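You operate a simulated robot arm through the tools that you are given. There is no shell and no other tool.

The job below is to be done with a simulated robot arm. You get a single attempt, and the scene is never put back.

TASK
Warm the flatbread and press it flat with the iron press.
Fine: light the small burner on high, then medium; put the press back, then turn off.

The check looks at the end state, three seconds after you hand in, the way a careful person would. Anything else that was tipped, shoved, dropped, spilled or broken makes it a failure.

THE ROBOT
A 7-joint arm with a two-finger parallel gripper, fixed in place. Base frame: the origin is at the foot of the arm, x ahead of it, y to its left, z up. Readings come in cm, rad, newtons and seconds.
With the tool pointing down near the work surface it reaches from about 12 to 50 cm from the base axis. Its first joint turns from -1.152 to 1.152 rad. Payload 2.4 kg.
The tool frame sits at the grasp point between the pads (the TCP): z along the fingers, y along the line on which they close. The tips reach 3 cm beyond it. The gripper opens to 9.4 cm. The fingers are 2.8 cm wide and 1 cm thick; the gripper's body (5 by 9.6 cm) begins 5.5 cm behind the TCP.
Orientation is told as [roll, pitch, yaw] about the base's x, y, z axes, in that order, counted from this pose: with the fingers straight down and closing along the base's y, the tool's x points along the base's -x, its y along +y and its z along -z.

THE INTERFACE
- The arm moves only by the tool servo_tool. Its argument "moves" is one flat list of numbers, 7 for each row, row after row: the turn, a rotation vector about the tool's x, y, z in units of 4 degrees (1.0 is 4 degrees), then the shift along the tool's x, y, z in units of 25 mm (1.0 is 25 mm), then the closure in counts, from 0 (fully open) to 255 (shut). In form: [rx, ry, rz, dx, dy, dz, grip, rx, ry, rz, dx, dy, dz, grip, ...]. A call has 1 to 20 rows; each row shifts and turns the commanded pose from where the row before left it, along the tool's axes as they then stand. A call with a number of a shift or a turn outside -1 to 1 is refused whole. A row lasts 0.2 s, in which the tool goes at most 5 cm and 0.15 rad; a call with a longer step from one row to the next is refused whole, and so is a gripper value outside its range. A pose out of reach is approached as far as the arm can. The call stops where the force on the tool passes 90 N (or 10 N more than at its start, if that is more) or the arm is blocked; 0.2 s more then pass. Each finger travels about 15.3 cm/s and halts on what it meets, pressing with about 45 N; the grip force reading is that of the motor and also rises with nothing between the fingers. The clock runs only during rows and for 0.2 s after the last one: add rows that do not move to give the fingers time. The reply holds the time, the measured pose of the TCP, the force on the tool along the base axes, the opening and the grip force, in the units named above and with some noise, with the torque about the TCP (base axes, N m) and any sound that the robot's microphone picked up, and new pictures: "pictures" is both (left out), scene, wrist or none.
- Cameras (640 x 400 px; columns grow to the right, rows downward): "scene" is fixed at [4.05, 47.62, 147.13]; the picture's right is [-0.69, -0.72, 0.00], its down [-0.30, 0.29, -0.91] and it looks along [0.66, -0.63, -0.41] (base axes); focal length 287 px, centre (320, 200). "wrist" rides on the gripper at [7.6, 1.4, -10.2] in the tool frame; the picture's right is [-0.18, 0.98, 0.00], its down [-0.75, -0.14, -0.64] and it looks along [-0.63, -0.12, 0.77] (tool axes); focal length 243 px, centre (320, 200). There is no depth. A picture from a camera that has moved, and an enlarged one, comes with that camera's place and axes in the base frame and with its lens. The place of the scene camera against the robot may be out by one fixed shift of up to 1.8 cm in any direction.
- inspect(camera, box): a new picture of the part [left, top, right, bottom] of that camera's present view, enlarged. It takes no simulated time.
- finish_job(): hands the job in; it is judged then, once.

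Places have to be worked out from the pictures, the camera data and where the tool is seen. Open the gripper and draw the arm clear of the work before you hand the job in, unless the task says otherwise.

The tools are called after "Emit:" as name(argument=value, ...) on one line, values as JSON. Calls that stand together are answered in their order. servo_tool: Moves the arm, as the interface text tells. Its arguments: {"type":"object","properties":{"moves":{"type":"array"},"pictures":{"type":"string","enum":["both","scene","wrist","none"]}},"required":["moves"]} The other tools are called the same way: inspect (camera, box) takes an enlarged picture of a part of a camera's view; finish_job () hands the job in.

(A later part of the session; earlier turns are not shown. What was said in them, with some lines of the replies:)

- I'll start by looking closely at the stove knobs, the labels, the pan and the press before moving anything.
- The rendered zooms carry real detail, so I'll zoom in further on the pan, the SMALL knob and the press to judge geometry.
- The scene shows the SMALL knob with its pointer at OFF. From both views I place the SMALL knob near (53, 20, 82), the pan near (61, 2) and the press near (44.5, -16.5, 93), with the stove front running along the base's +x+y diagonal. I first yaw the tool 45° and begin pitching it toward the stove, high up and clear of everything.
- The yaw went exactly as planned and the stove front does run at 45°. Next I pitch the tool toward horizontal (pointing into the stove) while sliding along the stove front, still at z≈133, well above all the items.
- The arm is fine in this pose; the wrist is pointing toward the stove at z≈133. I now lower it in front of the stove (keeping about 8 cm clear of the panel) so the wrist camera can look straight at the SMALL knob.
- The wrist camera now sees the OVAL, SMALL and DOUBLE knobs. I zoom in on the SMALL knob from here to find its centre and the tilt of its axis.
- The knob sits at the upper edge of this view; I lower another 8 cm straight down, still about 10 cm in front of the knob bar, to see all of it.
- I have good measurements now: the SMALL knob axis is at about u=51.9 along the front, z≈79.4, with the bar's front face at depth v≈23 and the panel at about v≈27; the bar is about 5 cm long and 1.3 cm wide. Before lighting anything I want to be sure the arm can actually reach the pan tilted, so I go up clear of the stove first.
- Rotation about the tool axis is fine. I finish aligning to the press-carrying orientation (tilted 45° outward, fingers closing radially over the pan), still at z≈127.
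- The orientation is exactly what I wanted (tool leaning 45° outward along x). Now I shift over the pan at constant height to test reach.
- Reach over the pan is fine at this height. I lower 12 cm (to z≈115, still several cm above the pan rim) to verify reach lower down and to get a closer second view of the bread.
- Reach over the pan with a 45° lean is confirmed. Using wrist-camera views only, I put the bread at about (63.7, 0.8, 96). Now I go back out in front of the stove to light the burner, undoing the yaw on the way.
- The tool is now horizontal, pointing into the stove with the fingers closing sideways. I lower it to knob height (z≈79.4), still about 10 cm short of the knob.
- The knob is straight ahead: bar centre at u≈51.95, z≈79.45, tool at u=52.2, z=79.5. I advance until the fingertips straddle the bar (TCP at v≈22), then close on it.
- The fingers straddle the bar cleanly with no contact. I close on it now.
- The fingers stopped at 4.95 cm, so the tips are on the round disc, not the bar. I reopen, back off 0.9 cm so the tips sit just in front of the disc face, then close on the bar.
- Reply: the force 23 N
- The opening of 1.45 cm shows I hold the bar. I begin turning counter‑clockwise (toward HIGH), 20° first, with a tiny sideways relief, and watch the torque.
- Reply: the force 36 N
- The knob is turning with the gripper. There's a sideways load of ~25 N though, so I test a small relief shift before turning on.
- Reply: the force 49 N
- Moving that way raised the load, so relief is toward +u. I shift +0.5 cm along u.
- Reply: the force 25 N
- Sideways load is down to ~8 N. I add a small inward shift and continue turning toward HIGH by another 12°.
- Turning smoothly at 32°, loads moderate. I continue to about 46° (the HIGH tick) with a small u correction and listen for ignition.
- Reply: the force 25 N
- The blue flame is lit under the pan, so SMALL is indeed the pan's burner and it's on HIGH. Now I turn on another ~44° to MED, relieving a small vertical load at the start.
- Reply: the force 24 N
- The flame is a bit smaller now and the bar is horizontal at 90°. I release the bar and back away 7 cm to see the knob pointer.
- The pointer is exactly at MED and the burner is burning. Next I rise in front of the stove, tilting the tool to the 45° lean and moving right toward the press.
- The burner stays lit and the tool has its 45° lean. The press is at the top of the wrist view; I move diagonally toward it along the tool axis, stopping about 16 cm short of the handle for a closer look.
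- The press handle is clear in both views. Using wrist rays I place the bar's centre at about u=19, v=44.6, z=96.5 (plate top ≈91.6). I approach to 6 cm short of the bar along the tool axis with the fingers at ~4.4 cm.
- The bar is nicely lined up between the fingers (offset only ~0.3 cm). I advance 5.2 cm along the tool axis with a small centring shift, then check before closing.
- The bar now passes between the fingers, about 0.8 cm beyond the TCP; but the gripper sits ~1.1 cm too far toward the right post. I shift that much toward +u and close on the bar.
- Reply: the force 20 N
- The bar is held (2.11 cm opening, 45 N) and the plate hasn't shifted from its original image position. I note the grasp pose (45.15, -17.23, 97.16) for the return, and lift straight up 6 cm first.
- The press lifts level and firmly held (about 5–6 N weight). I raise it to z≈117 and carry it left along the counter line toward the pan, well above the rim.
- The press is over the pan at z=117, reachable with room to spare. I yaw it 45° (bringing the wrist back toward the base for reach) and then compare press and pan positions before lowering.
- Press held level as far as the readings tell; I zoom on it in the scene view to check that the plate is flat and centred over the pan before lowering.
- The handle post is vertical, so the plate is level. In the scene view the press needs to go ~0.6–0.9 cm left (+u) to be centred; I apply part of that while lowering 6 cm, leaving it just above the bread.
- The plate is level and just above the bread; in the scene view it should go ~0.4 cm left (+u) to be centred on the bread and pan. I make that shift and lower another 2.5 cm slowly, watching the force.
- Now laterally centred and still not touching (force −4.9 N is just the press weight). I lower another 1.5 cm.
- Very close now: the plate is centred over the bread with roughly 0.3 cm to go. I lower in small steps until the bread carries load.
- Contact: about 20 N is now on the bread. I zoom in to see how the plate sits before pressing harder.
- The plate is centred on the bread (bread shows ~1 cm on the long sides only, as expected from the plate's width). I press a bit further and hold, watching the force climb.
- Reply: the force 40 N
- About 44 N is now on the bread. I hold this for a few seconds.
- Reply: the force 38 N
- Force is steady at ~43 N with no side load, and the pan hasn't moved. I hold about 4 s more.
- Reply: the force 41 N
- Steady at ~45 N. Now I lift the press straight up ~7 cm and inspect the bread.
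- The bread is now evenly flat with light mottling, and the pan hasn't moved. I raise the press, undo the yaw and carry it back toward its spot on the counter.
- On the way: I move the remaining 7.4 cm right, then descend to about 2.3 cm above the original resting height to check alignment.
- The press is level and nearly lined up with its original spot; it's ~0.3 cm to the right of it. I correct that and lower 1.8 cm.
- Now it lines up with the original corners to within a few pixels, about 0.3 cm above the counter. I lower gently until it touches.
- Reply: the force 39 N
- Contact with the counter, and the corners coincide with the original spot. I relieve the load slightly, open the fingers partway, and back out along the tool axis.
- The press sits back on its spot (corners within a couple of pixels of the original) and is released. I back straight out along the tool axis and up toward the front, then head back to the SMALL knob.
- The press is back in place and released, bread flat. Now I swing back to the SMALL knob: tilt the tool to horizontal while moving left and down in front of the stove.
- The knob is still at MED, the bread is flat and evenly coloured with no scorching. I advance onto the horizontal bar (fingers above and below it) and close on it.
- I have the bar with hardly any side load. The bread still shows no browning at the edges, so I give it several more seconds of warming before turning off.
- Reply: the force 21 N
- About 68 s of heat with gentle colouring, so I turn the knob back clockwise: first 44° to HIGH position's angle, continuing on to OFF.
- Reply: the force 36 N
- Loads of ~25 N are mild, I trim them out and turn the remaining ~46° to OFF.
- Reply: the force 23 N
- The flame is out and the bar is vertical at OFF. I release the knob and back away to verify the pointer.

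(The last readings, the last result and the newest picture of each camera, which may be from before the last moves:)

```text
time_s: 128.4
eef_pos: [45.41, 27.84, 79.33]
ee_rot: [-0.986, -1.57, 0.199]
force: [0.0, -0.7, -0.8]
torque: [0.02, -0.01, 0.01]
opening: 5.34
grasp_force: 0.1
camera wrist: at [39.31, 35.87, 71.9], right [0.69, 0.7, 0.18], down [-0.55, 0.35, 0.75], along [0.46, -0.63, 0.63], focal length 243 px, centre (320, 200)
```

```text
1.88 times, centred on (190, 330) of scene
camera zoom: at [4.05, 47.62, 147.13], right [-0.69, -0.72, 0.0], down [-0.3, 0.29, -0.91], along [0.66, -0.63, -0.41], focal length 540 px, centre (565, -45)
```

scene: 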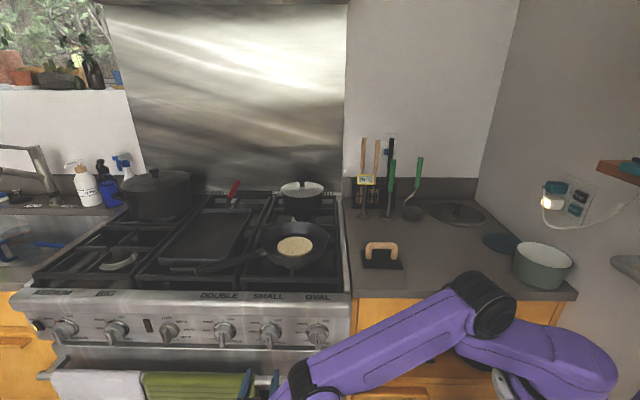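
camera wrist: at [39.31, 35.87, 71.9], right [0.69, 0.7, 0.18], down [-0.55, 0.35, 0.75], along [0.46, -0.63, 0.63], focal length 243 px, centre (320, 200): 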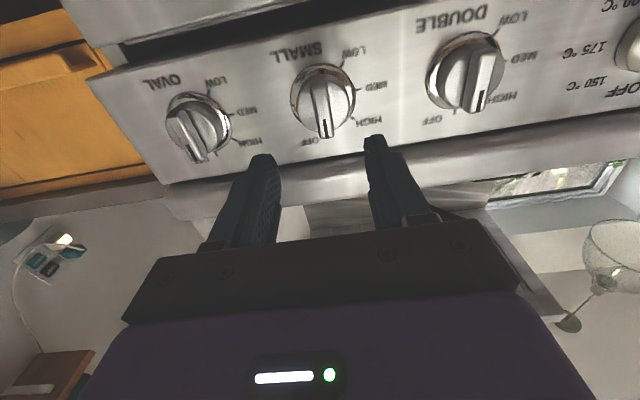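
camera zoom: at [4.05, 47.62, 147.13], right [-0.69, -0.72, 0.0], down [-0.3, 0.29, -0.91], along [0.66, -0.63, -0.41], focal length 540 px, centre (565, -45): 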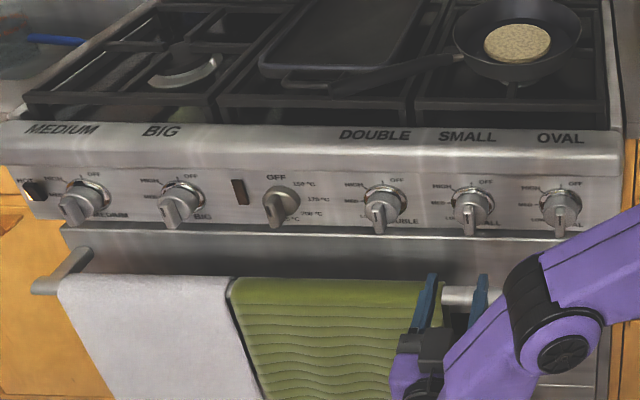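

The SMALL pointer is back at OFF, matching its neighbours. I check the indicator lamp, the press and the bread up close, then draw the arm up and away.

Emit:
inspect(camera="scene", box=[20, 310, 84, 350])

Emit:
inspect(camera="scene", box=[342, 215, 422, 275])

Emit:
servo_tool(moves=[0, 0, 0, -0.5, 0, -0.6, 110, 0, 0, 0, -0.9, 0, -0.2, 110, 0, 0, 0, -0.98, 0, 0, 110, 0, 0, 0, -0.98, 0, 0, 110, 0, 0, 0, -0.98, 0, 0, 110, 0, 0, 0, -0.98, 0, 0, 110, 0, 0, 0, -0.98, 0, 0, 110, 0, 0, 0, -0.98, 0, 0, 110, 0, 0, 0, -0.98, 0, 0, 110, 0, 0, 0, -0.98, 0, 0, 110, 0, 0, 0, -0.98, 0, 0, 110, 0, 0, 0, -0.98, 0, 0, 110, 0, 0, 0, -0.98, 0, 0, 110, 0, 0, 0, -0.98, 0, 0, 110, 0, 0, 0, -0.98, 0, 0, 110, 0, 0, 0, -0.98, 0, 0, 110, 0, 0, 0, -0.98, 0, 0, 110, 0, 0, 0, -0.98, 0, 0, 110, 0, 0, 0, -0.98, 0, 0, 0, 0, 0, 0, -0.98, 0, 0, 0], pictures="both")

```text
10.00 times, centred on (52, 330) of scene
camera zoom: at [4.05, 47.62, 147.13], right [-0.69, -0.72, 0.0], down [-0.3, 0.29, -0.91], along [0.66, -0.63, -0.41], focal length 2869 px, centre (3000, -1100)
```

zoom: 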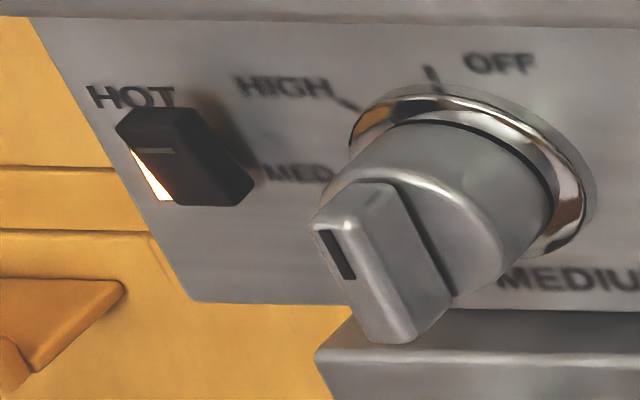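

```text
6.67 times, centred on (382, 245) of scene
camera zoom: at [4.05, 47.62, 147.13], right [-0.69, -0.72, 0.0], down [-0.3, 0.29, -0.91], along [0.66, -0.63, -0.41], focal length 1913 px, centre (-93, -100)
```

zoom: 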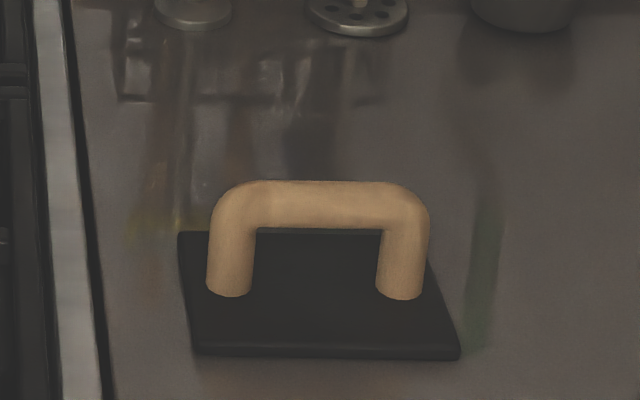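

```text
time_s: 132.6
eef_pos: [44.12, 29.11, 126.82]
ee_rot: [0.864, -1.571, -1.648]
force: [0.1, -0.3, -0.2]
torque: [0.02, 0.0, -0.06]
opening: 9.41
grasp_force: 0.2
camera wrist: at [37.93, 37.24, 119.31], right [0.69, 0.7, 0.18], down [-0.55, 0.35, 0.75], along [0.46, -0.63, 0.63], focal length 243 px, centre (320, 200)
```

scene: 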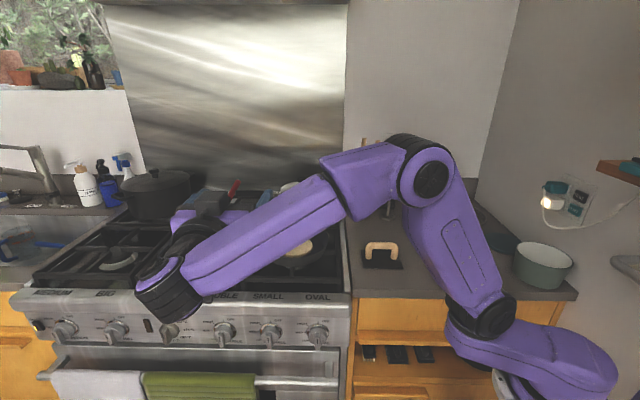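
wrist: 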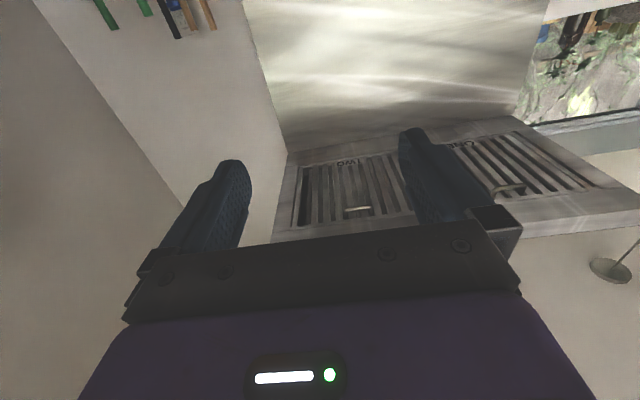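

Everything is as it should be: press back on its spot, all knobs at OFF (only the passive HOT lamp glows). I return the arm to roughly its starting pose, fingers open and clear of the work.

Emit:
servo_tool(moves=[0, 1, 0, 0, -0.94, 0, 0, 0, 1, 0, 0, -0.94, 0, 0, 0, 1, 0, 0, -0.94, 0, 0, 0, 1, 0, 0, -0.94, 0, 0, 0, 1, 0, 0, -0.94, 0, 0, 0, 1, 0, 0, -0.94, 0, 0, 0, 1, 0, 0, -0.94, 0, 0, 0, 1, 0, 0, -0.94, 0, 0, 0, 1, 0, 0, -0.94, 0, 0, 0, 1, 0, 0, -0.94, 0, 0, 0, 1, 0, 0, 0, 0, 0, 0, 1, 0, 0, 0, 0, 0, 0, 1, 0, 0, 0, 0, 0, 0, 1, 0, 0, 0, 0, 0, 0, 1, 0, 0, 0, 0, 0, 0, 1, 0, 0, 0, 0, 0, 0, 1, 0, 0, 0, 0, 0, 0, 1, 0, 0, 0, 0, 0, 0, 1, 0, 0, 0, 0, 0, 0, 0, 0, 0, 0, 0, 0], pictures="both")

Emit:
inspect(camera="scene", box=[150, 170, 420, 300])

Emit:
inspect(camera="scene", box=[20, 280, 360, 400])

```text
time_s: 136.8
eef_pos: [27.5, 12.61, 126.95]
ee_rot: [0.001, -0.244, -0.783]
force: [0.6, 0.9, 0.8]
torque: [0.04, 0.01, -0.02]
opening: 9.38
grasp_force: 0.0
camera wrist: at [21.77, 20.47, 135.22], right [0.82, 0.57, 0.04], down [0.31, -0.51, 0.8], along [0.48, -0.65, -0.59], focal length 243 px, centre (320, 200)
```

scene: 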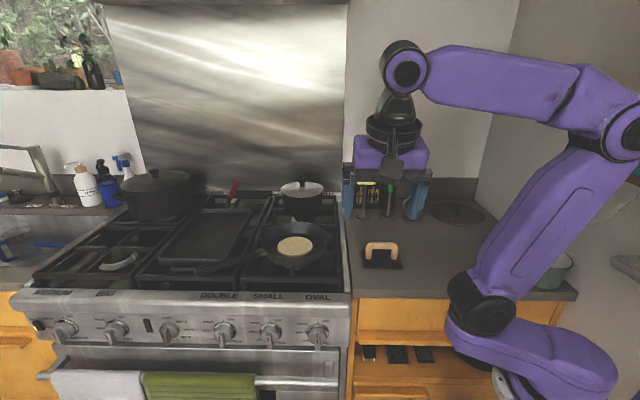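
wrist: 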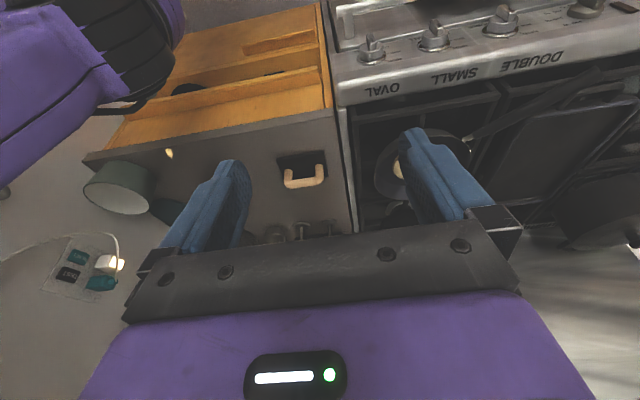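

```text
2.37 times, centred on (285, 235) of scene
camera zoom: at [4.05, 47.62, 147.13], right [-0.69, -0.72, 0.0], down [-0.3, 0.29, -0.91], along [0.66, -0.63, -0.41], focal length 680 px, centre (403, 117)
```

zoom: 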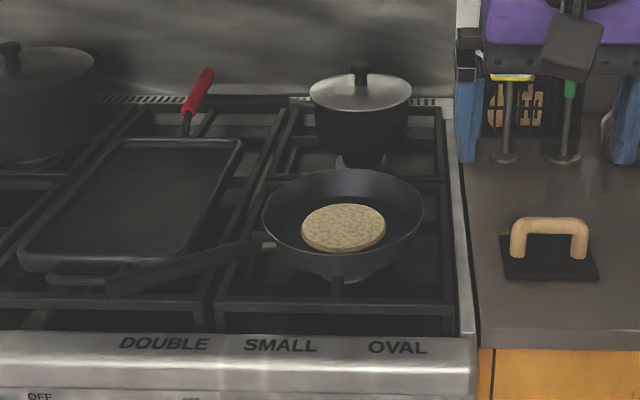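

```text
1.88 times, centred on (190, 340) of scene
camera zoom: at [4.05, 47.62, 147.13], right [-0.69, -0.72, 0.0], down [-0.3, 0.29, -0.91], along [0.66, -0.63, -0.41], focal length 540 px, centre (565, -64)
```

zoom: 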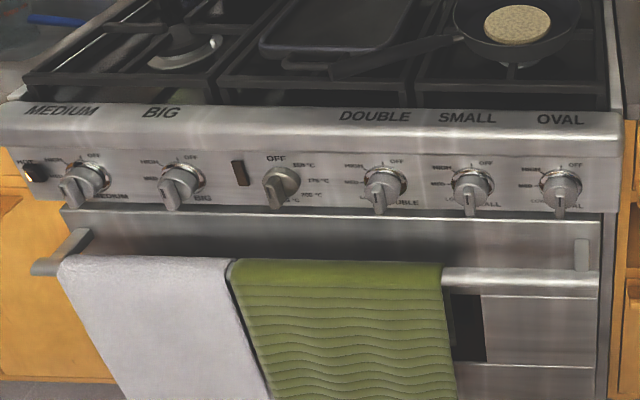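

The pan, griddle, pots, towels and press are all where they started. The bread is flat in the pan, all knobs are at OFF with no flame, and the gripper is open and clear. I'm handing the job in.

Emit:
finish_job()

```text
The job is handed in.
```

I pressed the flatbread flat, and all the knobs are back at OFF with no flame. I can't confirm how warm the bread got, because I had no temperature reading of it.

- **Burner:** I lit the small burner on high, then turned it to medium. It stayed on for a bit over 70 seconds in all.
- **Pressing:** I held the iron press on the bread for about 10 seconds, mostly at 40–45 N. The bubbles are gone and the top looks even, with no scorching.
- **Press:** It is back on its spot on the counter, within about 2 mm of where it started. I put it back before turning the burner off.
- **Everything else:** The pan, griddle, pots and towels looked unmoved in the last pictures. The HOT lamp on the stove panel lit up during the job and was still glowing after I turned the burner off. The arm is clear of the work with the gripper open.
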